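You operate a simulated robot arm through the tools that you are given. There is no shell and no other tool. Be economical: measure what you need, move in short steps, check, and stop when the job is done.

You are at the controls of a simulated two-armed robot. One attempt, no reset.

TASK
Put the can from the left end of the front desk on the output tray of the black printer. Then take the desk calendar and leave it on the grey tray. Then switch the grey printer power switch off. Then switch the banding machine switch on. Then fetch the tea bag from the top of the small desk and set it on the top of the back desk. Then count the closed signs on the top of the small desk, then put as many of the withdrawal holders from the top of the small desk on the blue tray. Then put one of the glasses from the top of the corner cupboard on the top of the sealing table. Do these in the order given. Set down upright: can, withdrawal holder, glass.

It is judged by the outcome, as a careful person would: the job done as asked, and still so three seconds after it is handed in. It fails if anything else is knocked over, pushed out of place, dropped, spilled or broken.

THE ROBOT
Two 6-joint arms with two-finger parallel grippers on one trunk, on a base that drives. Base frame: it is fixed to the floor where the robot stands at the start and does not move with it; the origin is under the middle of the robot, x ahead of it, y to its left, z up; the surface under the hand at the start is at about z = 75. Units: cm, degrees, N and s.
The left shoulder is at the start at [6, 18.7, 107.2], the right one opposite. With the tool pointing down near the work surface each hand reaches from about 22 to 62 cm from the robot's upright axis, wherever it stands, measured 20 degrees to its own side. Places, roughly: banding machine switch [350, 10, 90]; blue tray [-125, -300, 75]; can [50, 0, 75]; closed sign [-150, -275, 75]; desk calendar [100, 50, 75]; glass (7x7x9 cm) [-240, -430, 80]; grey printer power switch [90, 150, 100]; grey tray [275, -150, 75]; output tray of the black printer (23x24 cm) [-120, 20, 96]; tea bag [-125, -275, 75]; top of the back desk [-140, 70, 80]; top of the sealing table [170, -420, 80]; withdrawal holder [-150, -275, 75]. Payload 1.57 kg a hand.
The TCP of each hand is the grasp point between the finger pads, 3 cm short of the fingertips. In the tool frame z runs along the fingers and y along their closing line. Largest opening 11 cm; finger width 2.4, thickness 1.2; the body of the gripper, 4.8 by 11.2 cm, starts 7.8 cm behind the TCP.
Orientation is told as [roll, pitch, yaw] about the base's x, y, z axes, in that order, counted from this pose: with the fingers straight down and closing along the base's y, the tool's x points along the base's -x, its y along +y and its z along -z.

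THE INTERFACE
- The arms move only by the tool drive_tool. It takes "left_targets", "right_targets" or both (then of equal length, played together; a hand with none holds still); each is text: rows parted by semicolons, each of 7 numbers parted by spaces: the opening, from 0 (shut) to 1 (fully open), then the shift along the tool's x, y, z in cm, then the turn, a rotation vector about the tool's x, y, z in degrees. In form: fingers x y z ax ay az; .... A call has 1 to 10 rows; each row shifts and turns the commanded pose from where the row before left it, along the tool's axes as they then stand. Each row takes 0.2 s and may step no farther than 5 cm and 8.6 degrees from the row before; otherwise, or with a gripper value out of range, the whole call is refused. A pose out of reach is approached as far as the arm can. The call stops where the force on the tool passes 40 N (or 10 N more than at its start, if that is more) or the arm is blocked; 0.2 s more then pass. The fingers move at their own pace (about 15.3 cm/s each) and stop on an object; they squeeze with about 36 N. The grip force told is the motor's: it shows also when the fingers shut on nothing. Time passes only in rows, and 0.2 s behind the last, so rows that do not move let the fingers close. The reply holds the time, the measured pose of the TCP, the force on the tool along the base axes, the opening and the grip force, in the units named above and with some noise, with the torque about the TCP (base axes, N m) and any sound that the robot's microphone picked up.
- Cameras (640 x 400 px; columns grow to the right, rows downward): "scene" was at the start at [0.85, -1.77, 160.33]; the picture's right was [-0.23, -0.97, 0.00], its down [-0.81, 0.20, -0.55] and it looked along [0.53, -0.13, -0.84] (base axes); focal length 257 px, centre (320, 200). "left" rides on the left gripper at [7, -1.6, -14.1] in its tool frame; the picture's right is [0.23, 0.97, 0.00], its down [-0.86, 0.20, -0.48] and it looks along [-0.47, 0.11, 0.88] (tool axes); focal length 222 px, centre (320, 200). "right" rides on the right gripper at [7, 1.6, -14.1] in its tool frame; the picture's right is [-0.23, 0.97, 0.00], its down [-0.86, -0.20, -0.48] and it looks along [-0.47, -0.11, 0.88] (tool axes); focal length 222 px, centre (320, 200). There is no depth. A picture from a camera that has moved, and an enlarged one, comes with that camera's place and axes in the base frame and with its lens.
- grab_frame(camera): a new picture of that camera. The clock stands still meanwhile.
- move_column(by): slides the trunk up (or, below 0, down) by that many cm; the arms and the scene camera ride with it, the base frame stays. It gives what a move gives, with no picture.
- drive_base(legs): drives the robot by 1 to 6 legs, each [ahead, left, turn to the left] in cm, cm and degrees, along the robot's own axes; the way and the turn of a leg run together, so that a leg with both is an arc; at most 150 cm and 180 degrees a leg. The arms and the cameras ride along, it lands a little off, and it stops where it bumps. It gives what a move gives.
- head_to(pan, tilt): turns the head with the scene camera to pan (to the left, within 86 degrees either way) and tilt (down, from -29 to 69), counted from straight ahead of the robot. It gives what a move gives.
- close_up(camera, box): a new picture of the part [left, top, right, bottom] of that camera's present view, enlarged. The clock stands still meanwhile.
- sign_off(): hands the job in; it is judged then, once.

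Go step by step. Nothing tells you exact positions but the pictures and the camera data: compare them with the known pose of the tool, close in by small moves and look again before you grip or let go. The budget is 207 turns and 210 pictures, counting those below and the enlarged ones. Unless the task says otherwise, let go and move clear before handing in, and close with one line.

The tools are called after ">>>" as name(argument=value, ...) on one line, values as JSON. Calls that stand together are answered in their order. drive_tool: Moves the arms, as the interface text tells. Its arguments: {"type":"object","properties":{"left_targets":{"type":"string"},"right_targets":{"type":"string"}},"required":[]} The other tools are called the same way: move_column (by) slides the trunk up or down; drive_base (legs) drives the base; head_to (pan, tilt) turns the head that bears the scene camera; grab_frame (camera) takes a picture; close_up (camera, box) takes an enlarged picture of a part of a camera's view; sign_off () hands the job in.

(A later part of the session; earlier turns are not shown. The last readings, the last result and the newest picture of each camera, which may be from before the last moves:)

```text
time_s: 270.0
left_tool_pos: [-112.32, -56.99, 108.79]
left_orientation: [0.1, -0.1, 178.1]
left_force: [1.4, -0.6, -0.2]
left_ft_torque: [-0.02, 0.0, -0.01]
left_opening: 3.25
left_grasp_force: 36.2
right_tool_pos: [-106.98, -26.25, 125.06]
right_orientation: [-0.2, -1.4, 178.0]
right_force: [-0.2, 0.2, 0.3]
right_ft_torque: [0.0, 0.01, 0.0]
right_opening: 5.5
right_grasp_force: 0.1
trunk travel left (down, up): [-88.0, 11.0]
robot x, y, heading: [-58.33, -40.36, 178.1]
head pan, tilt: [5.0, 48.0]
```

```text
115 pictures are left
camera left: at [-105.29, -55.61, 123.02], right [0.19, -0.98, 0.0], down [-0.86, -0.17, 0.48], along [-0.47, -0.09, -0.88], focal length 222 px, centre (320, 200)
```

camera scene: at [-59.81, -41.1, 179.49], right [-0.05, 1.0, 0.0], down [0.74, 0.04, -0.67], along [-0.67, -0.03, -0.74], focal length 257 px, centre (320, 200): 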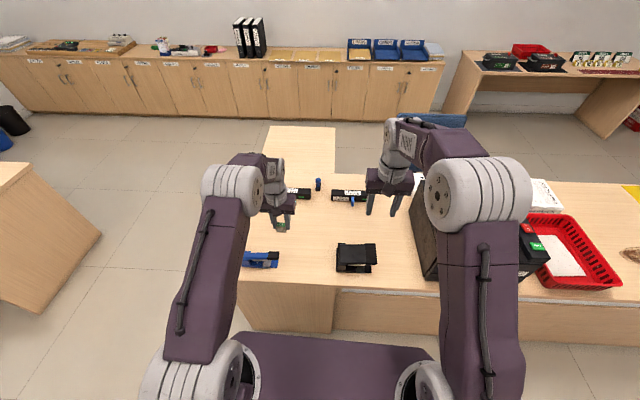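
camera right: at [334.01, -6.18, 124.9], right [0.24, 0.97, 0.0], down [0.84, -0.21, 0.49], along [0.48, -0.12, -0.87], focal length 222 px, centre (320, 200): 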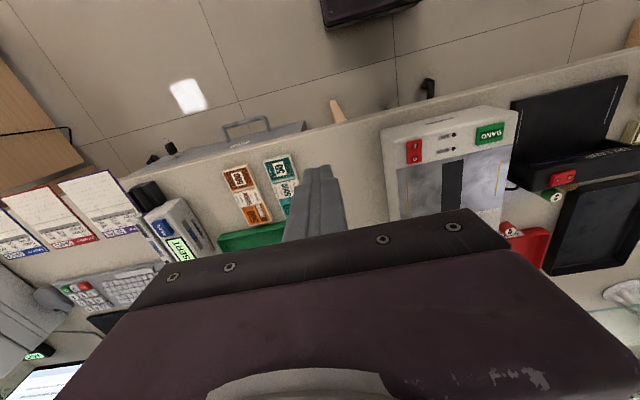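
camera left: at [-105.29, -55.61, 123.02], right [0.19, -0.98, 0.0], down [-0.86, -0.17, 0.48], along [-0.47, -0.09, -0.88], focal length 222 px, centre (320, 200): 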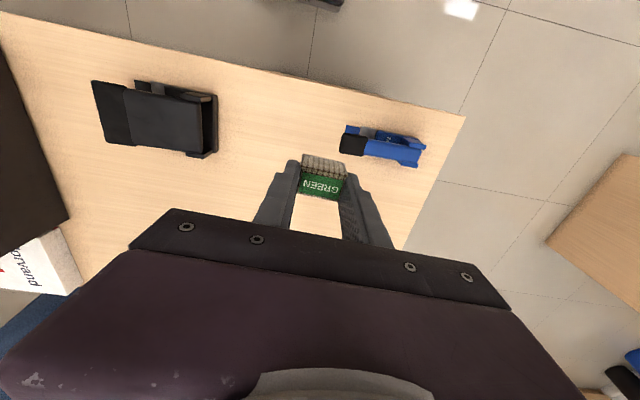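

Free spot at about [-121, -53]. I drive in, lower the trunk and lower the tea bag.

>>> drive_base(legs=[[9, 0, 2]])

>>> move_column(by=-18)

>>> drive_tool(left_targets="0 0 -2.5 2 0 0 0;0 0 0 4 0 0 0;0 0 0 2 0 0 0;0 0 0 0 0 0 0")

>>> grab_frame(camera="left")

```text
time_s: 271.1
left_tool_pos: [-120.26, -58.7, 109.02]
left_orientation: [0.1, -0.2, -179.8]
left_force: [-0.5, -0.4, 0.6]
left_ft_torque: [0.0, 0.05, -0.02]
left_opening: 3.26
left_grasp_force: 36.6
right_tool_pos: [-115.84, -27.74, 125.21]
right_orientation: [-0.1, -1.7, -180.0]
right_force: [-0.1, -0.4, 0.0]
right_ft_torque: [0.02, 0.07, -0.06]
right_opening: 5.52
right_grasp_force: 0.0
trunk travel left (down, up): [-88.0, 11.0]
robot x, y, heading: [-67.16, -40.09, -180.0]
head pan, tilt: [5.0, 48.0]
```

```text
time_s: 273.1
left_tool_pos: [-120.69, -58.87, 90.68]
left_orientation: [0.2, 0.0, -179.8]
left_force: [-0.8, 0.5, 0.7]
left_ft_torque: [0.0, 0.0, 0.01]
left_opening: 3.26
left_grasp_force: 35.7
right_tool_pos: [-116.47, -27.94, 106.96]
right_orientation: [-0.2, -1.4, -179.9]
right_force: [0.1, -0.8, 0.1]
right_ft_torque: [-0.01, 0.02, 0.01]
right_opening: 5.52
right_grasp_force: 0.2
trunk travel left (down, up): [-70.0, 29.0]
robot x, y, heading: [-67.06, -40.14, -179.9]
head pan, tilt: [5.0, 48.0]
```

```text
time_s: 274.1
left_tool_pos: [-120.7, -56.27, 82.6]
left_orientation: [0.1, 0.0, -179.7]
left_force: [0.0, -0.2, 0.9]
left_ft_torque: [0.0, 0.01, -0.02]
left_opening: 3.25
left_grasp_force: 36.4
right_tool_pos: [-116.41, -27.91, 107.06]
right_orientation: [-0.2, -1.4, -179.9]
right_force: [0.5, 0.5, -0.8]
right_ft_torque: [0.01, 0.01, -0.01]
right_opening: 5.5
right_grasp_force: 0.1
trunk travel left (down, up): [-70.0, 29.0]
robot x, y, heading: [-66.68, -40.53, -180.1]
head pan, tilt: [5.0, 48.0]
```

```text
114 pictures are left
camera left: at [-113.7, -54.57, 96.87], right [0.23, -0.97, 0.0], down [-0.85, -0.2, 0.48], along [-0.47, -0.11, -0.88], focal length 222 px, centre (320, 200)
```

left: 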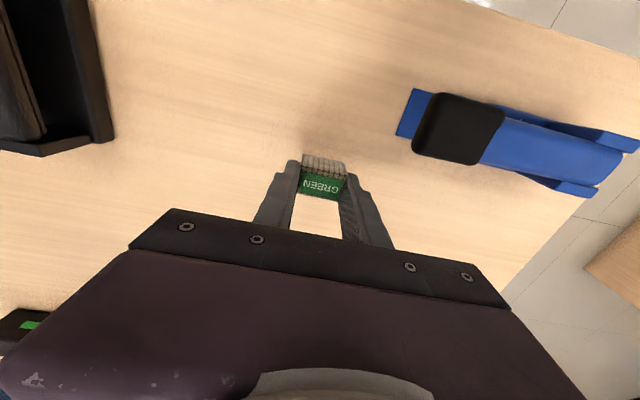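

>>> drive_tool(left_targets="0 0 0 1.5 0 0 0;0 0 0 1.2 0 0 0;0 0 0 0.4 0 0 0;0 0 0 0 0 0 0")

>>> drive_tool(left_targets="0 0 0 0.35 0 0 0;0 0 0 0 0 0 0")

>>> drive_tool(left_targets="0 0 0 0.35 0 0 0;0 0 0 0 0 0 0")

```text
time_s: 275.1
left_tool_pos: [-120.61, -56.42, 79.6]
left_orientation: [0.1, 0.0, -179.8]
left_force: [-0.9, 0.5, 0.0]
left_ft_torque: [0.0, 0.01, -0.02]
left_opening: 3.23
left_grasp_force: 36.2
right_tool_pos: [-116.44, -27.95, 106.8]
right_orientation: [-0.2, -1.4, -179.9]
right_force: [0.3, -1.0, 0.0]
right_ft_torque: [0.01, -0.01, 0.01]
right_opening: 5.48
right_grasp_force: 0.0
trunk travel left (down, up): [-70.0, 29.0]
robot x, y, heading: [-66.95, -40.1, -179.7]
head pan, tilt: [5.0, 48.0]
```

```text
time_s: 275.7
left_tool_pos: [-120.58, -56.44, 79.28]
left_orientation: [0.0, 0.0, -179.8]
left_force: [0.5, 0.6, -0.4]
left_ft_torque: [0.01, 0.01, -0.02]
left_opening: 3.26
left_grasp_force: 36.0
right_tool_pos: [-116.49, -27.99, 106.91]
right_orientation: [-0.2, -1.4, -179.9]
right_force: [0.8, -0.4, 0.0]
right_ft_torque: [0.03, 0.02, 0.0]
right_opening: 5.51
right_grasp_force: 0.0
trunk travel left (down, up): [-70.0, 29.0]
robot x, y, heading: [-66.86, -40.21, -180.2]
head pan, tilt: [5.0, 48.0]
```

```text
time_s: 276.3
left_tool_pos: [-120.65, -56.47, 78.98]
left_orientation: [0.1, 0.1, -179.8]
left_force: [-0.1, 0.6, -0.9]
left_ft_torque: [0.02, -0.03, -0.01]
left_opening: 3.29
left_grasp_force: 36.3
right_tool_pos: [-116.44, -27.91, 106.98]
right_orientation: [-0.2, -1.4, -179.9]
right_force: [0.0, 0.3, -0.6]
right_ft_torque: [-0.03, -0.03, -0.01]
right_opening: 5.49
right_grasp_force: 0.0
trunk travel left (down, up): [-70.0, 29.0]
robot x, y, heading: [-66.92, -40.06, -179.9]
head pan, tilt: [5.0, 48.0]
```

>>> drive_tool(left_targets="0 0 0 0.3 0 0 0;0 0 0 0 0 0 0")

>>> drive_tool(left_targets="0 0 0 0.2 0 0 0;0 0 0 0 0 0 0")

>>> drive_tool(left_targets="0 0 0 0.2 0 0 0;0 0 0 0 0 0 0")

```text
time_s: 276.9
left_tool_pos: [-120.73, -56.38, 78.67]
left_orientation: [0.1, -0.2, -179.8]
left_force: [0.1, -1.3, 9.9]
left_ft_torque: [-0.03, -0.04, 0.03]
left_opening: 3.24
left_grasp_force: 36.1
right_tool_pos: [-116.42, -27.89, 107.06]
right_orientation: [-0.2, -1.4, -179.9]
right_force: [0.8, 1.0, 0.2]
right_ft_torque: [0.02, 0.0, 0.0]
right_opening: 5.49
right_grasp_force: 0.1
trunk travel left (down, up): [-70.0, 29.0]
robot x, y, heading: [-66.97, -40.18, -180.0]
head pan, tilt: [5.0, 48.0]
```

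```text
time_s: 277.5
left_tool_pos: [-120.78, -56.23, 78.83]
left_orientation: [0.0, -0.4, -179.9]
left_force: [-1.5, -2.8, 29.7]
left_ft_torque: [-0.01, -0.13, -0.06]
left_opening: 3.25
left_grasp_force: 36.4
right_tool_pos: [-116.24, -27.78, 107.16]
right_orientation: [-0.1, -1.6, -179.8]
right_force: [0.7, 0.6, 0.0]
right_ft_torque: [-0.01, 0.0, -0.02]
right_opening: 5.5
right_grasp_force: 0.1
trunk travel left (down, up): [-70.0, 29.0]
robot x, y, heading: [-67.12, -40.55, -180.1]
head pan, tilt: [5.0, 48.0]
```

```text
time_s: 277.9
left_tool_pos: [-120.64, -56.2, 78.72]
left_orientation: [0.1, -0.5, -179.8]
left_force: [10.2, -0.7, 25.2]
left_ft_torque: [0.04, -0.5, 0.0]
left_opening: 3.25
left_grasp_force: 36.1
right_tool_pos: [-116.12, -27.88, 107.09]
right_orientation: [-0.2, -1.6, -179.9]
right_force: [1.1, -0.2, -0.7]
right_ft_torque: [0.0, 0.0, -0.02]
right_opening: 5.5
right_grasp_force: 0.0
trunk travel left (down, up): [-70.0, 29.0]
robot x, y, heading: [-67.01, -40.73, -179.9]
head pan, tilt: [5.0, 48.0]
stopped in row 2 (left hand): the force on the tool passed its limit at 41 N (the readings are from after the stop); the commanded pose is now the measured one
```

It is firmly down on the desk. I release and rise.

>>> drive_tool(left_targets="0 0 0 -0.2 0 0 0;0.6 0 0 0 0 0 0;0.6 0 0 0 0 0 0;0.6 0 0 -4 0 0 0;0.6 0 0 -4.5 0 0 0;0.6 0 0 -4.5 0 0 0;0.6 0 0 -4.5 0 0 0")

>>> grab_frame(camera="left")

```text
time_s: 279.5
left_tool_pos: [-120.59, -56.28, 96.12]
left_orientation: [0.1, -0.2, -179.8]
left_force: [0.1, -0.2, 0.2]
left_ft_torque: [-0.01, 0.02, -0.02]
left_opening: 6.6
left_grasp_force: 0.0
right_tool_pos: [-116.36, -27.94, 107.03]
right_orientation: [-0.2, -1.4, -179.9]
right_force: [-0.5, -0.3, 1.7]
right_ft_torque: [-0.03, 0.0, -0.01]
right_opening: 5.5
right_grasp_force: 0.1
trunk travel left (down, up): [-70.0, 29.0]
robot x, y, heading: [-66.67, -39.95, -179.9]
head pan, tilt: [5.0, 48.0]
```

```text
113 pictures are left
camera left: at [-113.5, -54.56, 110.32], right [0.23, -0.97, 0.0], down [-0.85, -0.2, 0.48], along [-0.47, -0.11, -0.88], focal length 222 px, centre (320, 200)
```

left: 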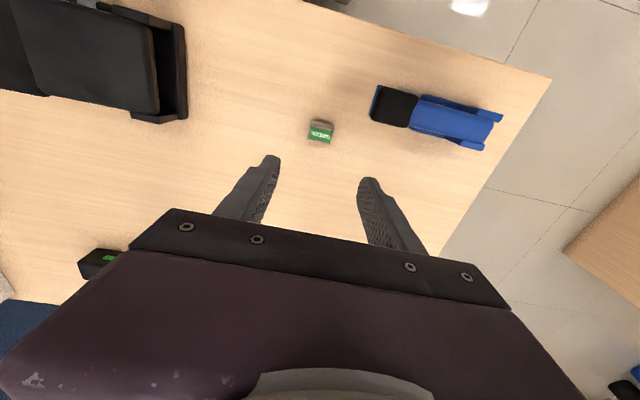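

The tea bag lies on the back desk. Next I go round to the far (-x) side of the small desk to read and reach the pink holders.

>>> move_column(by=12)

>>> drive_base(legs=[[-25, 0, 0], [0, 117, 0], [150, 0, 0], [32, 0, 0], [0, 0, 180]])

>>> head_to(pan=-50, tilt=35)

>>> grab_frame(camera="scene")

```text
time_s: 281.0
left_tool_pos: [-120.73, -56.28, 107.9]
left_orientation: [0.2, -0.3, -179.8]
left_force: [0.1, 0.6, 0.4]
left_ft_torque: [-0.01, 0.0, -0.04]
left_opening: 6.62
left_grasp_force: 0.0
right_tool_pos: [-116.47, -27.94, 119.01]
right_orientation: [-0.2, -1.5, -179.8]
right_force: [-0.9, 0.7, -1.4]
right_ft_torque: [0.0, -0.01, -0.04]
right_opening: 5.5
right_grasp_force: 0.1
trunk travel left (down, up): [-82.0, 17.0]
robot x, y, heading: [-66.92, -39.74, -179.8]
head pan, tilt: [5.0, 48.0]
```

```text
time_s: 304.3
left_tool_pos: [-169.18, -147.72, 107.99]
left_orientation: [0.1, -0.4, -2.9]
left_force: [0.9, -0.2, 0.4]
left_ft_torque: [0.02, 0.01, 0.02]
left_opening: 6.61
left_grasp_force: 0.1
right_tool_pos: [-174.89, -175.66, 118.94]
right_orientation: [-0.2, -1.3, -2.9]
right_force: [0.2, 0.2, -1.0]
right_ft_torque: [-0.04, 0.0, 0.02]
right_opening: 5.51
right_grasp_force: 0.0
trunk travel left (down, up): [-82.0, 17.0]
robot x, y, heading: [-223.78, -160.79, -3.1]
head pan, tilt: [5.0, 48.0]
```

```text
time_s: 305.6
left_tool_pos: [-169.15, -147.77, 107.96]
left_orientation: [0.1, -0.3, -2.9]
left_force: [-0.5, 1.2, 0.0]
left_ft_torque: [-0.01, 0.03, 0.0]
left_opening: 6.59
left_grasp_force: 0.1
right_tool_pos: [-174.76, -175.71, 118.83]
right_orientation: [-0.2, -1.4, -2.9]
right_force: [-0.5, 0.2, -0.1]
right_ft_torque: [-0.01, 0.0, -0.02]
right_opening: 5.5
right_grasp_force: 0.0
trunk travel left (down, up): [-82.0, 17.0]
robot x, y, heading: [-223.99, -160.74, -3.1]
head pan, tilt: [-50.0, 35.0]
```

```text
112 pictures are left
camera scene: at [-224.31, -167.73, 175.39], right [-0.8, -0.6, 0.0], down [-0.35, 0.46, -0.82], along [0.49, -0.65, -0.57], focal length 257 px, centre (320, 200)
```

scene: 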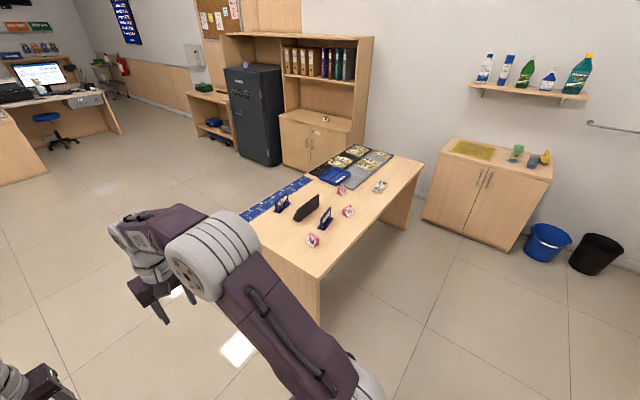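

>>> close_up(camera="scene", box=[240, 140, 430, 260])

>>> close_up(camera="scene", box=[420, 130, 560, 230])

```text
3.33 times, centred on (335, 200) of scene
camera zoom: at [-224.31, -167.73, 175.39], right [-0.8, -0.6, 0.0], down [-0.35, 0.46, -0.82], along [0.49, -0.65, -0.57], focal length 858 px, centre (270, 200)
```

zoom: 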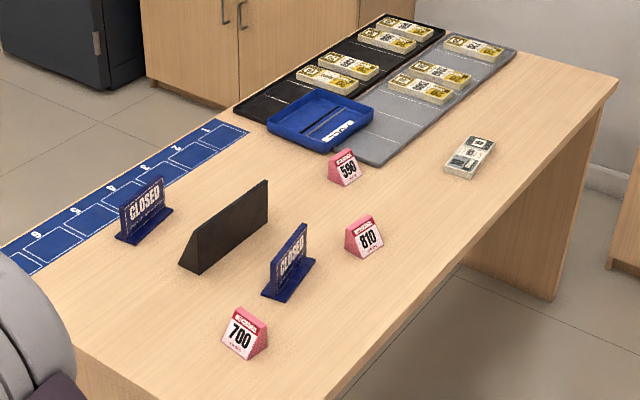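

```text
4.00 times, centred on (490, 180) of scene
camera zoom: at [-224.31, -167.73, 175.39], right [-0.8, -0.6, 0.0], down [-0.35, 0.46, -0.82], along [0.49, -0.65, -0.57], focal length 1030 px, centre (-360, 280)
```

zoom: 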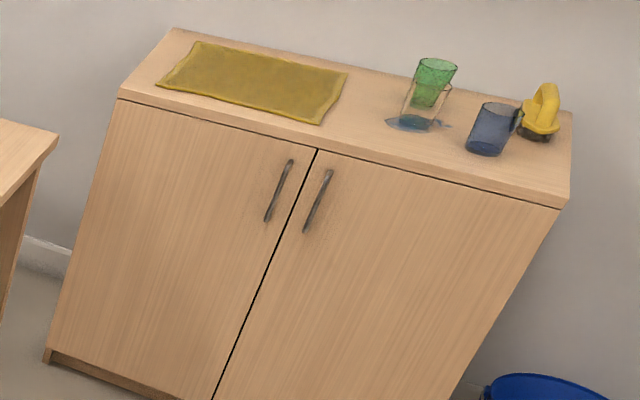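

Exactly two CLOSED signs stand on the small desk, and three pink wedges labelled 590, 810, 700. I move so that 700 is before the left hand and 810 before the right.

>>> drive_base(legs=[[0, 0, 3.1], [0, -105, 0], [10, 0, 0]])

>>> head_to(pan=0, tilt=52)

>>> grab_frame(camera="scene")

>>> close_up(camera="scene", box=[210, 150, 410, 290])

```text
time_s: 312.1
left_tool_pos: [-160.08, -249.2, 108.17]
left_orientation: [0.0, -0.4, 0.0]
left_force: [-0.2, -0.1, 0.4]
left_ft_torque: [0.01, -0.01, 0.03]
left_opening: 6.6
left_grasp_force: 0.1
right_tool_pos: [-164.35, -277.55, 119.05]
right_orientation: [-0.3, -1.5, 0.0]
right_force: [0.3, 0.6, 0.5]
right_ft_torque: [-0.02, 0.0, 0.01]
right_opening: 5.48
right_grasp_force: 0.1
trunk travel left (down, up): [-82.0, 17.0]
robot x, y, heading: [-213.85, -265.04, -0.1]
head pan, tilt: [-50.0, 35.0]
```

```text
time_s: 313.3
left_tool_pos: [-159.85, -249.24, 107.97]
left_orientation: [0.0, -0.3, 0.0]
left_force: [-0.1, -0.2, -0.1]
left_ft_torque: [0.02, -0.01, 0.03]
left_opening: 6.61
left_grasp_force: 0.0
right_tool_pos: [-164.2, -277.65, 118.96]
right_orientation: [-0.2, -1.4, 0.0]
right_force: [-0.4, -0.5, 0.4]
right_ft_torque: [-0.01, 0.02, 0.0]
right_opening: 5.49
right_grasp_force: 0.0
trunk travel left (down, up): [-82.0, 17.0]
robot x, y, heading: [-213.72, -265.34, -0.1]
head pan, tilt: [0.0, 52.0]
```

```text
109 pictures are left
camera scene: at [-212.13, -265.3, 172.96], right [0.0, -1.0, 0.0], down [-0.79, 0.0, -0.62], along [0.62, 0.0, -0.79], focal length 257 px, centre (320, 200)
```

scene: 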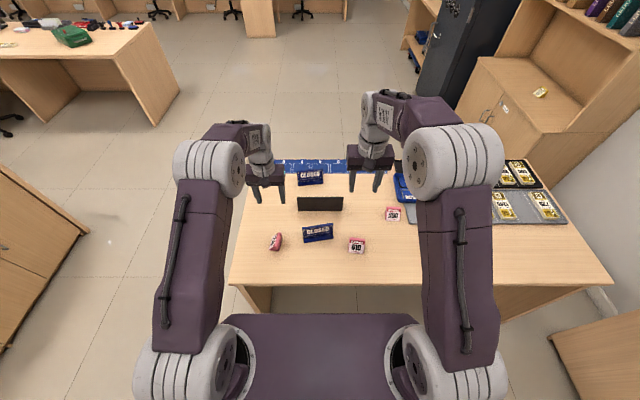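

```text
2.86 times, centred on (310, 220) of scene
camera zoom: at [-212.13, -265.3, 172.96], right [0.0, -1.0, 0.0], down [-0.79, 0.0, -0.62], along [0.62, 0.0, -0.79], focal length 736 px, centre (349, 143)
```

zoom: 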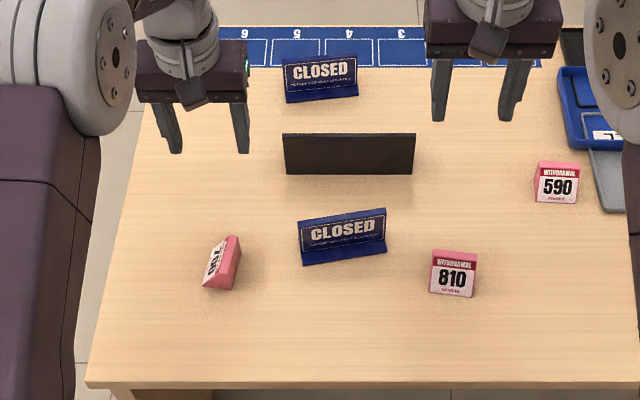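

The headers read WITHDRAWAL. I look with both wrist cameras at 700 and 810.

>>> grab_frame(camera="left")

>>> grab_frame(camera="right")

```text
107 pictures are left
camera left: at [-166.9, -250.88, 122.26], right [-0.23, 0.97, 0.0], down [0.85, 0.2, 0.48], along [0.47, 0.11, -0.88], focal length 222 px, centre (320, 200)
```

left: 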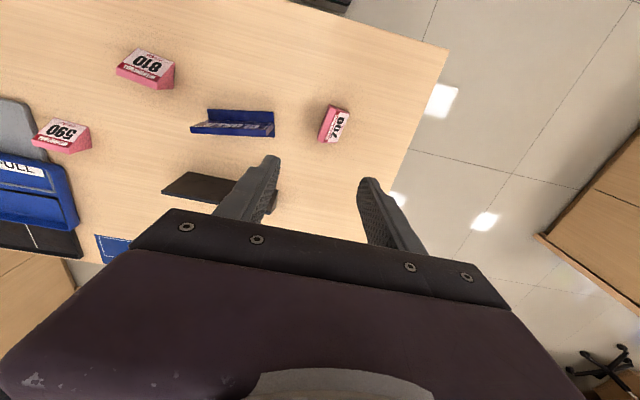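

```text
106 pictures are left
camera right: at [-171.6, -275.82, 132.95], right [0.23, 0.97, 0.0], down [0.84, -0.2, 0.5], along [0.49, -0.11, -0.87], focal length 222 px, centre (320, 200)
```

right: 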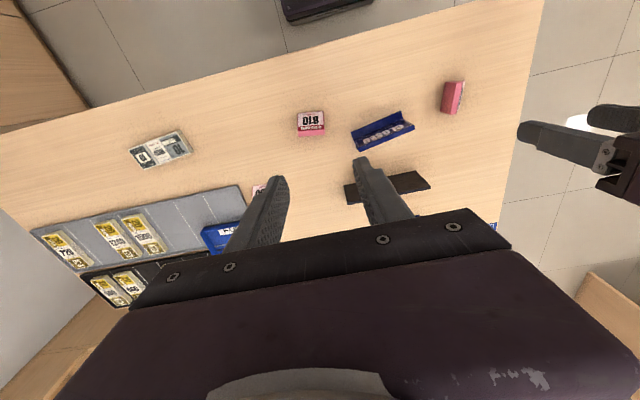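

>>> close_up(camera="left", box=[290, 80, 370, 160])

>>> close_up(camera="right", box=[280, 90, 360, 160])

>>> close_up(camera="left", box=[20, 30, 190, 160])

```text
5.00 times, centred on (330, 120) of left
camera zoom: at [-166.9, -250.88, 122.26], right [-0.23, 0.97, 0.0], down [0.85, 0.2, 0.48], along [0.47, 0.11, -0.88], focal length 1111 px, centre (270, 600)
```

zoom: 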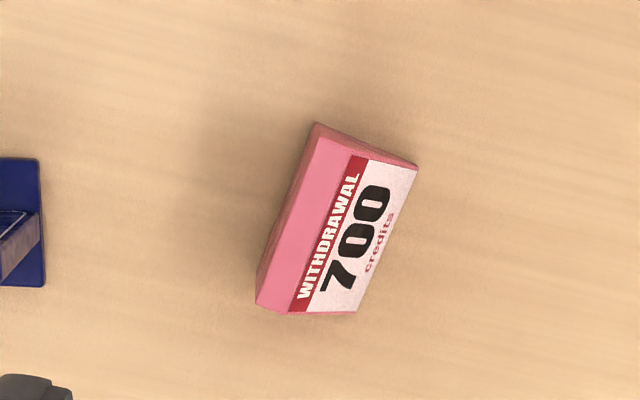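

```text
5.71 times, centred on (320, 125) of right
camera zoom: at [-171.6, -275.82, 132.95], right [0.23, 0.97, 0.0], down [0.84, -0.2, 0.5], along [0.49, -0.11, -0.87], focal length 1269 px, centre (320, 629)
```

zoom: 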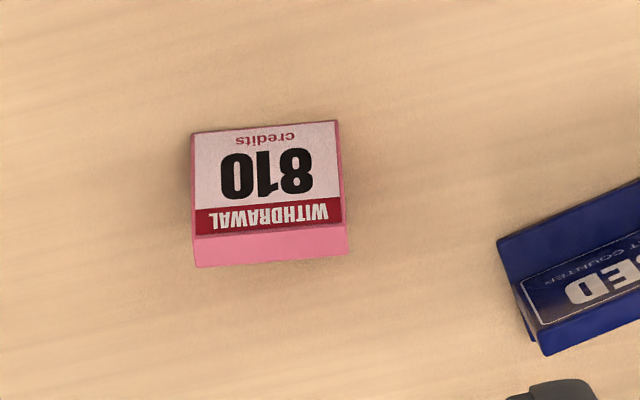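

```text
3.08 times, centred on (105, 95) of left
camera zoom: at [-166.9, -250.88, 122.26], right [-0.23, 0.97, 0.0], down [0.85, 0.2, 0.48], along [0.47, 0.11, -0.88], focal length 684 px, centre (982, 523)
```

zoom: 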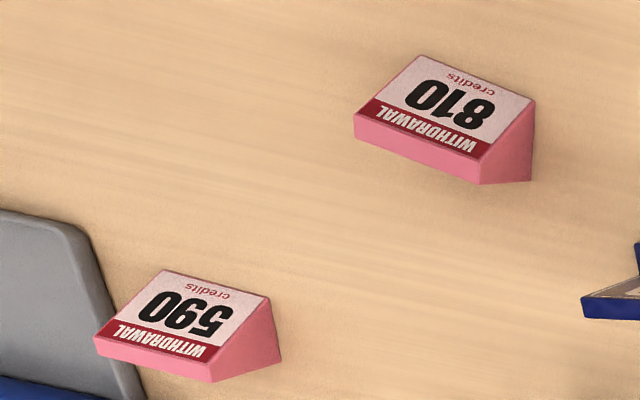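

Both are solid wedges about 6 cm wide. I lower the trunk and take 810 with the right hand across its ends; target [-160.3, -280.3].

>>> move_column(by=-12)

>>> drive_tool(right_targets="0.8 -2 -1.3 3 0 1.4 0;0.8 -2 -1.3 3 0 0 0;0.8 0 0 4 0 0 0;0.8 0 0 4 0 0 0;0.8 0 0 0 0 0 0")

>>> grab_frame(camera="right")

```text
time_s: 314.8
left_tool_pos: [-159.82, -249.25, 95.93]
left_orientation: [0.0, -0.3, -0.1]
left_force: [-0.6, -0.2, -0.5]
left_ft_torque: [-0.03, 0.0, 0.01]
left_opening: 6.61
left_grasp_force: 0.0
right_tool_pos: [-164.12, -277.58, 107.01]
right_orientation: [-0.2, -1.4, 0.0]
right_force: [-0.3, 0.4, -0.7]
right_ft_torque: [-0.02, -0.01, 0.01]
right_opening: 5.47
right_grasp_force: 0.1
trunk travel left (down, up): [-70.0, 29.0]
robot x, y, heading: [-213.37, -265.27, -0.1]
head pan, tilt: [0.0, 52.0]
```

```text
time_s: 316.0
left_tool_pos: [-159.97, -249.3, 96.02]
left_orientation: [0.1, -0.3, 0.0]
left_force: [-0.1, 0.9, -0.2]
left_ft_torque: [-0.02, 0.0, 0.02]
left_opening: 6.61
left_grasp_force: 0.0
right_tool_pos: [-160.24, -280.28, 92.98]
right_orientation: [-0.2, 0.1, 0.0]
right_force: [0.0, -0.2, -0.6]
right_ft_torque: [0.01, 0.01, 0.04]
right_opening: 8.82
right_grasp_force: 0.0
trunk travel left (down, up): [-70.0, 29.0]
robot x, y, heading: [-213.51, -265.08, 0.1]
head pan, tilt: [0.0, 52.0]
```

```text
102 pictures are left
camera right: at [-167.24, -278.51, 107.15], right [0.23, 0.97, 0.0], down [0.85, -0.2, 0.48], along [0.47, -0.11, -0.88], focal length 222 px, centre (320, 200)
```

right: 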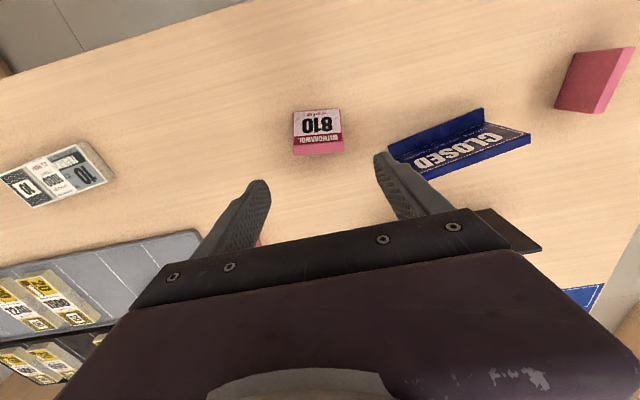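

Well centred. I descend and grip 810.

>>> drive_tool(right_targets="0.8 0.5 0.1 4.5 0 0 0;0.8 0 0 4.5 0 0 0;0.8 0 0 4.7 0 0 0;0 0 0 0 0 0 0;0 0 0 0 0 0 0;0 0 0 0 0 0 0;0 0 0 -4 0 0 0;0 0 0 -4 0 0 0;0 0 0 -4 0 0 0;0 0 0 -4 0 0 0")

>>> grab_frame(camera="right")

>>> drive_tool(left_targets="0.85 0 0 -4 0 0 8.5;0.85 0 0 0 0 0 8.5;0.85 0 0 0 0 0 8.5;0.85 0 0 0 0 0 8.5;0.85 0 0 0 0 0 8.5;0.85 0 0 0 0 0 8.5;0.85 0 0 0 0 0 8.5;0.85 0 0 0 0 0 8.5;0.85 0 0 0 0 0 8.5;0.85 0 0 0 0 0 8.5")

>>> grab_frame(camera="left")

```text
time_s: 318.2
left_tool_pos: [-159.84, -249.33, 95.93]
left_orientation: [0.1, -0.3, 0.0]
left_force: [-0.8, 0.8, 0.7]
left_ft_torque: [0.01, -0.01, -0.01]
left_opening: 6.61
left_grasp_force: 0.0
right_tool_pos: [-160.82, -280.1, 95.67]
right_orientation: [-0.2, 0.0, 0.0]
right_force: [0.7, -0.7, -1.5]
right_ft_torque: [-0.01, -0.05, 0.0]
right_opening: 6.34
right_grasp_force: 35.5
trunk travel left (down, up): [-70.0, 29.0]
robot x, y, heading: [-213.45, -265.27, -0.0]
head pan, tilt: [0.0, 52.0]
```

```text
101 pictures are left
camera right: at [-167.87, -278.3, 109.73], right [0.23, 0.97, 0.0], down [0.86, -0.2, 0.48], along [0.47, -0.11, -0.88], focal length 222 px, centre (320, 200)
```

right: 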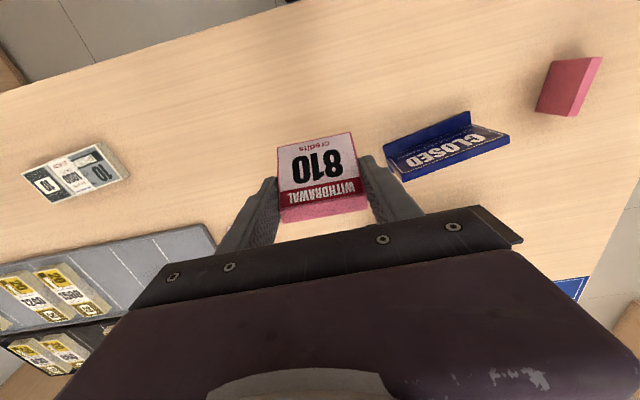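

```text
time_s: 320.4
left_tool_pos: [-159.8, -249.21, 99.91]
left_orientation: [0.4, 0.0, -85.2]
left_force: [-0.3, -0.2, -0.1]
left_ft_torque: [0.02, 0.01, 0.03]
left_opening: 9.33
left_grasp_force: 0.1
right_tool_pos: [-160.76, -280.18, 95.54]
right_orientation: [-0.2, 0.0, 0.0]
right_force: [0.2, 0.7, -0.5]
right_ft_torque: [-0.02, 0.0, 0.01]
right_opening: 6.32
right_grasp_force: 36.0
trunk travel left (down, up): [-70.0, 29.0]
robot x, y, heading: [-213.29, -265.51, -0.0]
head pan, tilt: [0.0, 52.0]
```

```text
100 pictures are left
camera left: at [-162.1, -242.41, 114.25], right [0.95, 0.31, 0.01], down [0.27, -0.84, 0.48], along [0.15, -0.45, -0.88], focal length 222 px, centre (320, 200)
```

left: 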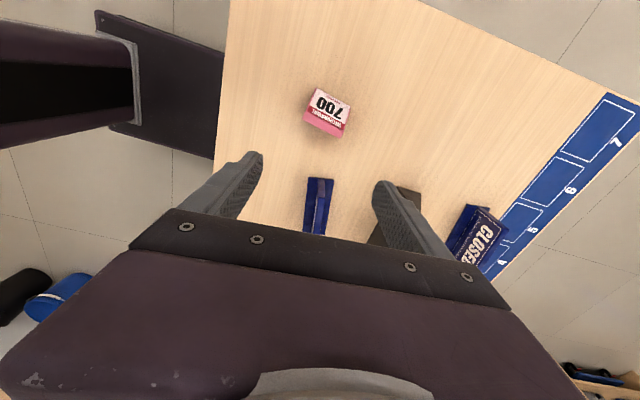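

810 is held. I finish turning the left hand and centre it over 700.

>>> drive_tool(left_targets="0.85 0 0 0 0 0 8.5;0.85 0 0 0 0 0 1.5;0.85 2.8 0 4 0 0 0;0.85 0 0 4 0 0 0;0.85 0 0 0 0 0 0")

>>> grab_frame(camera="left")

```text
time_s: 321.6
left_tool_pos: [-159.62, -246.66, 91.91]
left_orientation: [0.3, 0.2, -95.0]
left_force: [-0.2, 0.5, -0.3]
left_ft_torque: [-0.01, -0.02, -0.02]
left_opening: 9.35
left_grasp_force: 0.0
right_tool_pos: [-160.73, -280.09, 95.53]
right_orientation: [-0.2, 0.0, 0.0]
right_force: [-0.5, 0.7, -0.5]
right_ft_torque: [0.04, 0.03, 0.03]
right_opening: 6.34
right_grasp_force: 36.2
trunk travel left (down, up): [-70.0, 29.0]
robot x, y, heading: [-213.28, -265.48, 0.0]
head pan, tilt: [0.0, 52.0]
```

```text
99 pictures are left
camera left: at [-160.74, -239.51, 106.22], right [0.99, 0.14, 0.01], down [0.12, -0.87, 0.48], along [0.07, -0.47, -0.88], focal length 222 px, centre (320, 200)
```

left: 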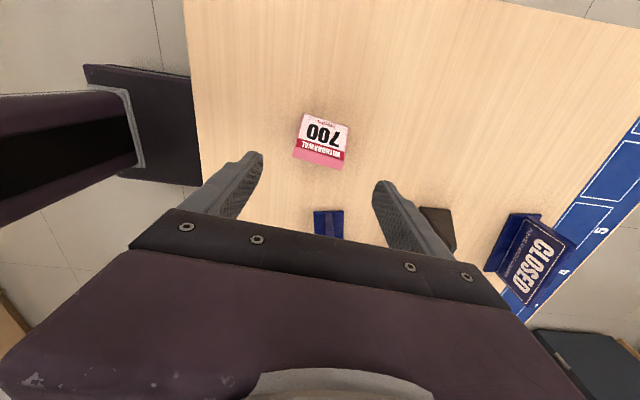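

>>> drive_tool(left_targets="0.85 0.4 0 4.3 0 0 4;0.85 0 0 4.3 0 0 0;0.85 0 0 4.3 0 0 0;0 0 0 0 0 0 0;0 0 0 0 0 0 0;0 0 0 0 0 0 0;0 0 0 -4 0 0 0;0 0 0 -4 0 0 0;0 0 0 -4 0 0 0;0 0 0 -4 0 0 0")

>>> grab_frame(camera="left")

```text
time_s: 323.8
left_tool_pos: [-159.5, -246.15, 95.14]
left_orientation: [0.3, 0.2, -99.1]
left_force: [-1.2, -0.5, -0.5]
left_ft_torque: [0.01, 0.02, -0.02]
left_opening: 6.31
left_grasp_force: 36.0
right_tool_pos: [-160.76, -280.12, 95.59]
right_orientation: [-0.2, 0.0, 0.1]
right_force: [1.1, 1.0, -0.5]
right_ft_torque: [-0.02, 0.01, 0.05]
right_opening: 6.34
right_grasp_force: 36.1
trunk travel left (down, up): [-70.0, 29.0]
robot x, y, heading: [-213.25, -265.15, 0.0]
head pan, tilt: [0.0, 52.0]
```

```text
98 pictures are left
camera left: at [-160.01, -239.06, 109.43], right [1.0, 0.07, 0.01], down [0.06, -0.88, 0.48], along [0.04, -0.48, -0.88], focal length 222 px, centre (320, 200)
```

left: 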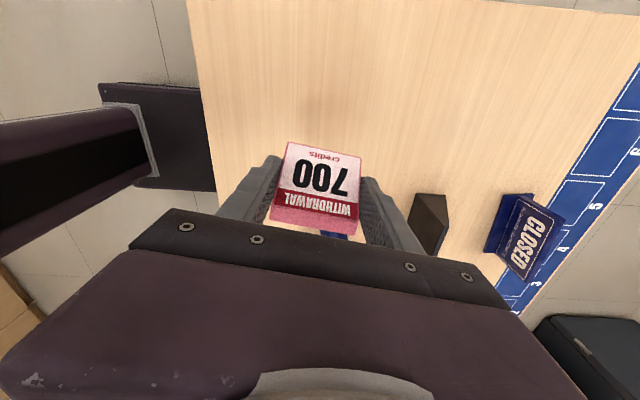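

Both holders are held. I raise the trunk and drive back round the desk end to the +x side, where the blue tray is reachable.

>>> move_column(by=14)

>>> drive_base(legs=[[-18, 0, 0], [0, 106, 0], [150, 0, 0], [42, 0, 0], [0, 0, 180], [0, 130, 0]])

>>> head_to(pan=10, tilt=48)

>>> grab_frame(camera="scene")

```text
time_s: 325.4
left_tool_pos: [-159.3, -246.21, 109.16]
left_orientation: [0.3, 0.1, -99.0]
left_force: [0.1, -0.1, -0.7]
left_ft_torque: [0.0, -0.02, -0.02]
left_opening: 6.32
left_grasp_force: 35.7
right_tool_pos: [-160.62, -280.16, 109.55]
right_orientation: [-0.2, 0.0, 0.0]
right_force: [-0.4, 0.4, -1.3]
right_ft_torque: [0.01, 0.01, 0.02]
right_opening: 6.34
right_grasp_force: 35.5
trunk travel left (down, up): [-84.0, 15.0]
robot x, y, heading: [-213.76, -265.22, 0.3]
head pan, tilt: [0.0, 52.0]
```

```text
time_s: 354.6
left_tool_pos: [-93.78, -305.39, 109.13]
left_orientation: [0.3, 0.0, 80.3]
left_force: [0.0, 1.1, -1.0]
left_ft_torque: [-0.01, 0.02, 0.01]
left_opening: 6.35
left_grasp_force: 35.8
right_tool_pos: [-92.01, -271.6, 109.53]
right_orientation: [-0.1, -0.1, 179.3]
right_force: [0.1, -0.1, -0.4]
right_ft_torque: [-0.04, -0.02, -0.01]
right_opening: 6.32
right_grasp_force: 35.7
trunk travel left (down, up): [-84.0, 15.0]
robot x, y, heading: [-39.2, -287.02, 179.4]
head pan, tilt: [0.0, 52.0]
```

```text
time_s: 355.4
left_tool_pos: [-93.85, -305.57, 109.11]
left_orientation: [0.3, 0.1, 80.5]
left_force: [0.8, 0.8, 0.0]
left_ft_torque: [-0.01, -0.03, 0.0]
left_opening: 6.33
left_grasp_force: 35.5
right_tool_pos: [-92.09, -271.74, 109.45]
right_orientation: [-0.1, 0.0, 179.4]
right_force: [0.1, 0.0, -1.2]
right_ft_torque: [-0.02, -0.01, -0.01]
right_opening: 6.33
right_grasp_force: 35.7
trunk travel left (down, up): [-84.0, 15.0]
robot x, y, heading: [-39.52, -287.5, 179.3]
head pan, tilt: [10.0, 48.0]
```

```text
97 pictures are left
camera scene: at [-41.11, -288.59, 175.49], right [-0.16, 0.99, 0.0], down [0.73, 0.12, -0.67], along [-0.66, -0.11, -0.74], focal length 257 px, centre (320, 200)
```

scene: 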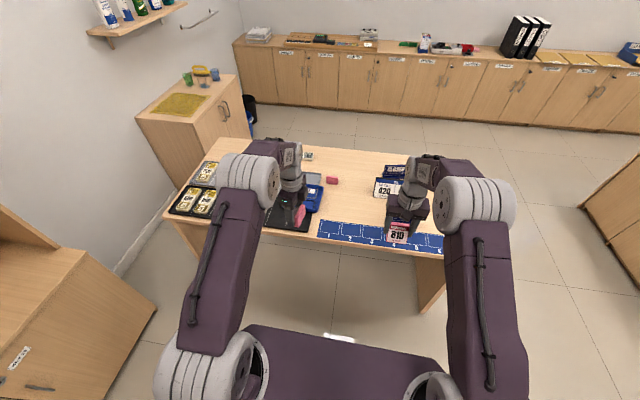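

I drive in to put the tray under the left hand.

>>> drive_base(legs=[[35, 3, 0.6]])

>>> grab_frame(camera="left")

>>> grab_frame(camera="right")

>>> head_to(pan=15, tilt=52)

>>> grab_frame(camera="scene")

```text
time_s: 357.6
left_tool_pos: [-127.71, -308.67, 109.21]
left_orientation: [0.4, 0.2, 81.0]
left_force: [-0.1, 0.0, -1.1]
left_ft_torque: [-0.01, 0.01, -0.01]
left_opening: 6.3
left_grasp_force: 35.9
right_tool_pos: [-126.33, -275.0, 109.58]
right_orientation: [-0.2, -0.1, 179.9]
right_force: [1.0, 0.2, -0.5]
right_ft_torque: [-0.02, 0.02, -0.01]
right_opening: 6.34
right_grasp_force: 36.0
trunk travel left (down, up): [-84.0, 15.0]
robot x, y, heading: [-73.64, -289.66, 180.1]
head pan, tilt: [10.0, 48.0]
```

```text
96 pictures are left
camera left: at [-127.11, -315.89, 123.43], right [-1.0, -0.07, 0.01], down [-0.06, 0.88, 0.48], along [-0.04, 0.48, -0.88], focal length 222 px, centre (320, 200)
```

left: 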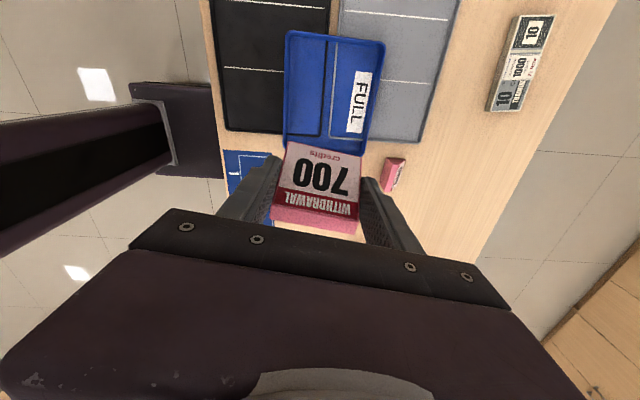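

```text
95 pictures are left
camera right: at [-119.47, -276.47, 123.73], right [-0.23, -0.97, 0.0], down [-0.85, 0.2, 0.48], along [-0.47, 0.11, -0.88], focal length 222 px, centre (320, 200)
```

right: 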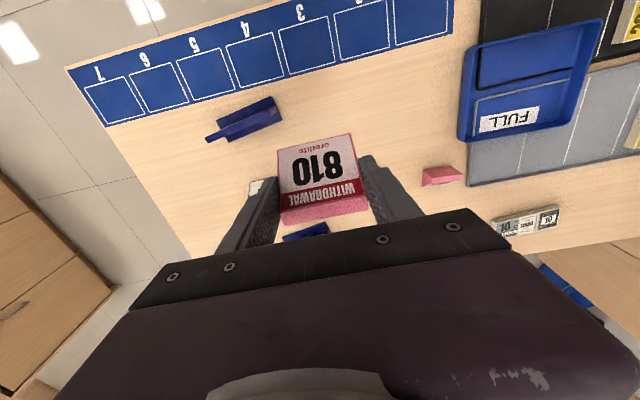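

```text
time_s: 358.3
left_tool_pos: [-127.96, -308.59, 108.94]
left_orientation: [0.2, 0.2, 80.9]
left_force: [-0.5, -0.7, -0.4]
left_ft_torque: [-0.02, 0.04, 0.0]
left_opening: 6.33
left_grasp_force: 36.1
right_tool_pos: [-126.5, -274.88, 109.55]
right_orientation: [-0.2, 0.0, 179.9]
right_force: [1.0, -0.3, -0.3]
right_ft_torque: [0.0, -0.04, -0.03]
right_opening: 6.31
right_grasp_force: 36.3
trunk travel left (down, up): [-84.0, 15.0]
robot x, y, heading: [-73.68, -289.68, 179.9]
head pan, tilt: [15.0, 52.0]
```

```text
94 pictures are left
camera scene: at [-74.92, -291.93, 174.95], right [-0.26, 0.97, 0.0], down [0.76, 0.2, -0.62], along [-0.6, -0.16, -0.79], focal length 257 px, centre (320, 200)
```

scene: 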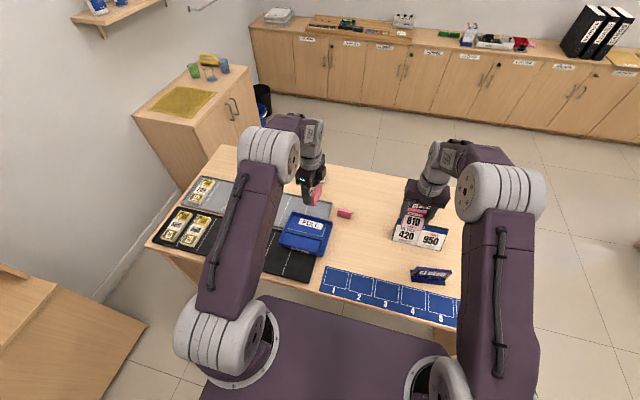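

The tray's inside is about x -137…-122.5, y -321…-305. I shift the base a bit, lower the trunk, and straighten the left hand.

>>> drive_base(legs=[[4, 8, 0]])

>>> move_column(by=-14)

>>> drive_tool(left_targets="0 0 0 0 0 0 -8.5;0 0 0 0 0 0 0")

>>> grab_frame(camera="left")

```text
time_s: 359.4
left_tool_pos: [-131.79, -316.68, 109.13]
left_orientation: [0.3, 0.3, 80.9]
left_force: [-0.1, 0.4, -0.4]
left_ft_torque: [-0.02, 0.02, 0.04]
left_opening: 6.33
left_grasp_force: 36.0
right_tool_pos: [-130.23, -282.77, 109.55]
right_orientation: [-0.1, -0.1, 179.9]
right_force: [0.0, -0.1, -1.0]
right_ft_torque: [-0.03, 0.05, 0.0]
right_opening: 6.32
right_grasp_force: 36.2
trunk travel left (down, up): [-84.0, 15.0]
robot x, y, heading: [-77.49, -297.75, 179.9]
head pan, tilt: [15.0, 52.0]
```

```text
time_s: 361.1
left_tool_pos: [-131.96, -316.86, 95.0]
left_orientation: [0.4, 0.1, 80.9]
left_force: [0.9, -0.6, -0.6]
left_ft_torque: [-0.03, -0.01, 0.03]
left_opening: 6.3
left_grasp_force: 36.2
right_tool_pos: [-130.48, -283.01, 95.48]
right_orientation: [-0.2, 0.0, 179.9]
right_force: [0.2, -0.2, -1.0]
right_ft_torque: [0.02, -0.01, 0.0]
right_opening: 6.35
right_grasp_force: 35.4
trunk travel left (down, up): [-70.0, 29.0]
robot x, y, heading: [-77.77, -298.06, 180.0]
head pan, tilt: [15.0, 52.0]
```

```text
time_s: 361.6
left_tool_pos: [-131.92, -316.83, 95.08]
left_orientation: [0.3, 0.2, 89.6]
left_force: [0.0, 0.2, -0.1]
left_ft_torque: [0.0, 0.02, -0.01]
left_opening: 6.32
left_grasp_force: 36.1
right_tool_pos: [-130.59, -282.96, 95.48]
right_orientation: [-0.2, 0.0, 179.9]
right_force: [0.3, 0.9, -1.3]
right_ft_torque: [0.02, 0.02, 0.03]
right_opening: 6.33
right_grasp_force: 36.0
trunk travel left (down, up): [-70.0, 29.0]
robot x, y, heading: [-77.68, -297.9, 180.0]
head pan, tilt: [15.0, 52.0]
```

```text
93 pictures are left
camera left: at [-130.18, -323.83, 109.33], right [-0.98, -0.22, 0.01], down [-0.19, 0.86, 0.48], along [-0.11, 0.47, -0.88], focal length 222 px, centre (320, 200)
```

left: 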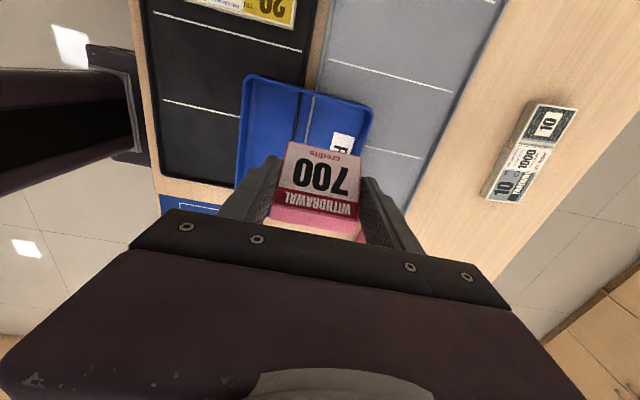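

The tray agrees with my estimate. I centre in x and lower 700 toward the tray.

>>> drive_tool(left_targets="0 0 -2.3 0 0 0 0;0 0 0 4 0 0 0;0 0 0 4 0 0 0;0 0 0 4 0 0 0;0 0 0 1.5 0 0 0;0 0 0 0 0 0 0")

>>> grab_frame(camera="left")

>>> grab_frame(camera="right")

```text
time_s: 363.1
left_tool_pos: [-129.64, -316.9, 81.68]
left_orientation: [0.4, 0.1, 89.4]
left_force: [0.3, -0.3, -1.5]
left_ft_torque: [0.01, 0.0, -0.01]
left_opening: 6.31
left_grasp_force: 36.1
right_tool_pos: [-130.57, -282.98, 95.43]
right_orientation: [-0.3, 0.0, 179.9]
right_force: [1.0, 1.3, -0.7]
right_ft_torque: [0.0, -0.03, 0.01]
right_opening: 6.32
right_grasp_force: 36.1
trunk travel left (down, up): [-70.0, 29.0]
robot x, y, heading: [-77.54, -297.98, 179.6]
head pan, tilt: [15.0, 52.0]
```

```text
92 pictures are left
camera left: at [-127.98, -323.8, 95.88], right [-0.98, -0.22, 0.01], down [-0.19, 0.86, 0.48], along [-0.11, 0.47, -0.88], focal length 222 px, centre (320, 200)
```

left: 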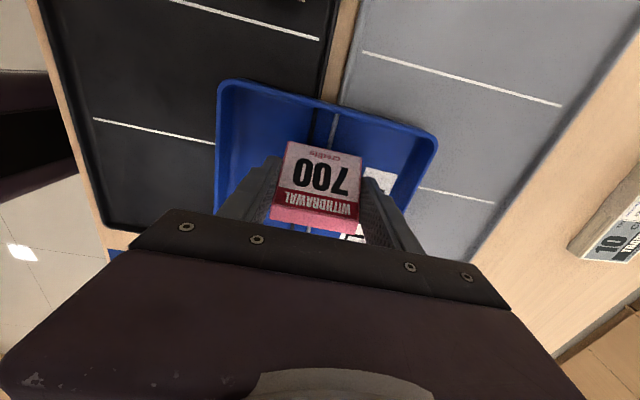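

```text
91 pictures are left
camera right: at [-123.63, -284.56, 109.67], right [-0.23, -0.97, 0.0], down [-0.85, 0.2, 0.48], along [-0.47, 0.11, -0.88], focal length 222 px, centre (320, 200)
```

right: 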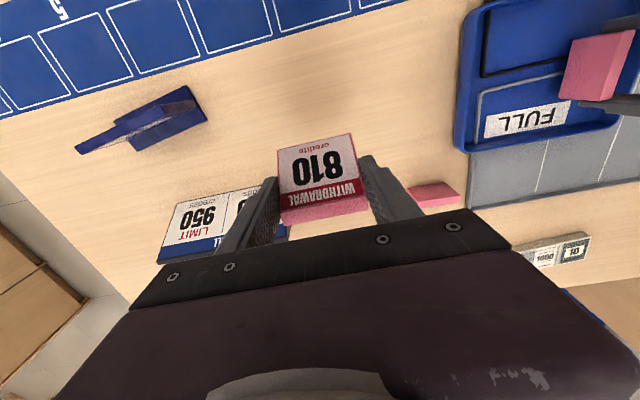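

>>> drive_tool(left_targets="0 0.7 0 0.5 0 0 0;0 0 0 0.5 0 0 0;0 0 0 0.4 0 0 0;0 0 0 0 0 0 0")

>>> drive_tool(left_targets="0 0 0 0.3 0 0 0;0 0 0 0 0 0 0")

>>> drive_tool(left_targets="0 0 0 0.3 0 0 0;0 0 0 0 0 0 0")

```text
time_s: 364.1
left_tool_pos: [-129.65, -317.54, 80.54]
left_orientation: [0.7, 0.1, 89.6]
left_force: [-1.3, -2.2, 24.0]
left_ft_torque: [0.0, -0.3, -0.02]
left_opening: 6.33
left_grasp_force: 36.1
right_tool_pos: [-130.37, -283.02, 95.61]
right_orientation: [-0.2, -0.1, 180.0]
right_force: [0.1, -0.4, -0.4]
right_ft_torque: [0.02, 0.01, 0.0]
right_opening: 6.34
right_grasp_force: 36.0
trunk travel left (down, up): [-70.0, 29.0]
robot x, y, heading: [-77.9, -297.77, 180.2]
head pan, tilt: [15.0, 52.0]
```

```text
time_s: 364.6
left_tool_pos: [-129.52, -317.55, 80.07]
left_orientation: [0.6, 0.1, 89.6]
left_force: [-4.1, -2.0, 30.3]
left_ft_torque: [0.21, -0.17, 0.07]
left_opening: 6.32
left_grasp_force: 35.6
right_tool_pos: [-130.27, -282.89, 95.66]
right_orientation: [0.0, -0.2, 179.9]
right_force: [-0.7, -0.3, -1.2]
right_ft_torque: [-0.02, 0.0, 0.03]
right_opening: 6.31
right_grasp_force: 35.9
trunk travel left (down, up): [-70.0, 29.0]
robot x, y, heading: [-77.77, -297.81, 179.8]
head pan, tilt: [15.0, 52.0]
```

```text
time_s: 365.2
left_tool_pos: [-129.53, -317.47, 79.83]
left_orientation: [0.5, 0.1, 89.4]
left_force: [-2.1, -0.5, 29.3]
left_ft_torque: [0.26, -0.19, 0.01]
left_opening: 6.33
left_grasp_force: 36.5
right_tool_pos: [-130.32, -282.89, 95.66]
right_orientation: [-0.1, -0.2, 179.9]
right_force: [0.7, -0.5, -0.6]
right_ft_torque: [0.01, 0.01, 0.01]
right_opening: 6.36
right_grasp_force: 36.2
trunk travel left (down, up): [-70.0, 29.0]
robot x, y, heading: [-77.72, -298.15, 179.7]
head pan, tilt: [15.0, 52.0]
```

The holder is on the tray. I release and rise, and look.

>>> drive_tool(left_targets="0 0 0 -0.2 0 0 0;0.68 0 0 0 0 0 0;0.68 0 0 0 0 0 0;0.68 0 0 -3 0 0 0;0.68 0 0 -4.5 0 0 0;0.68 0 0 -4.5 0 0 0;0.68 0 0 -4.5 0 0 0")

>>> grab_frame(camera="left")

>>> close_up(camera="scene", box=[240, 180, 380, 280])

```text
time_s: 366.9
left_tool_pos: [-129.6, -317.65, 96.47]
left_orientation: [0.2, 0.0, 89.5]
left_force: [0.6, 0.6, 0.6]
left_ft_torque: [0.0, 0.0, 0.0]
left_opening: 7.47
left_grasp_force: 0.2
right_tool_pos: [-130.58, -283.04, 95.51]
right_orientation: [-0.2, 0.0, 179.9]
right_force: [0.5, -0.5, -0.4]
right_ft_torque: [-0.05, 0.03, 0.02]
right_opening: 6.3
right_grasp_force: 36.0
trunk travel left (down, up): [-70.0, 29.0]
robot x, y, heading: [-77.84, -298.08, 179.9]
head pan, tilt: [15.0, 52.0]
```

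```text
90 pictures are left
camera left: at [-127.88, -324.51, 110.7], right [-0.98, -0.22, 0.01], down [-0.19, 0.86, 0.48], along [-0.11, 0.47, -0.88], focal length 222 px, centre (320, 200)
```

left: 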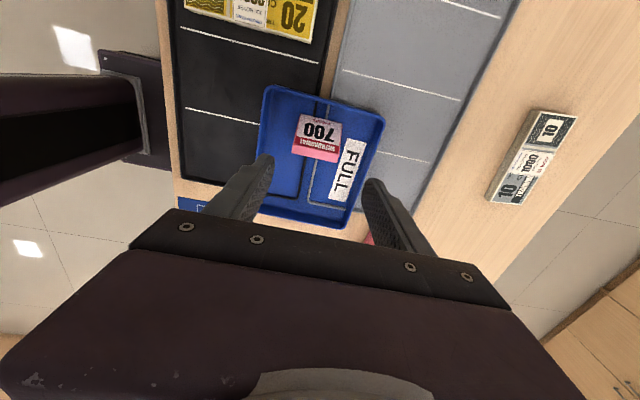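

```text
4.00 times, centred on (310, 230) of scene
camera zoom: at [-78.82, -299.97, 160.95], right [-0.26, 0.97, 0.0], down [0.76, 0.2, -0.62], along [-0.6, -0.16, -0.79], focal length 1030 px, centre (360, 80)
```

zoom: 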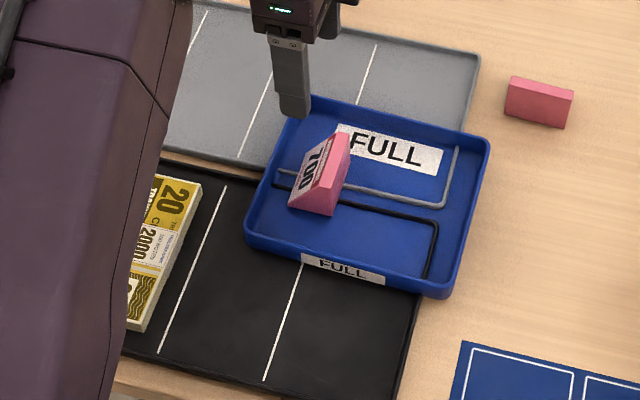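

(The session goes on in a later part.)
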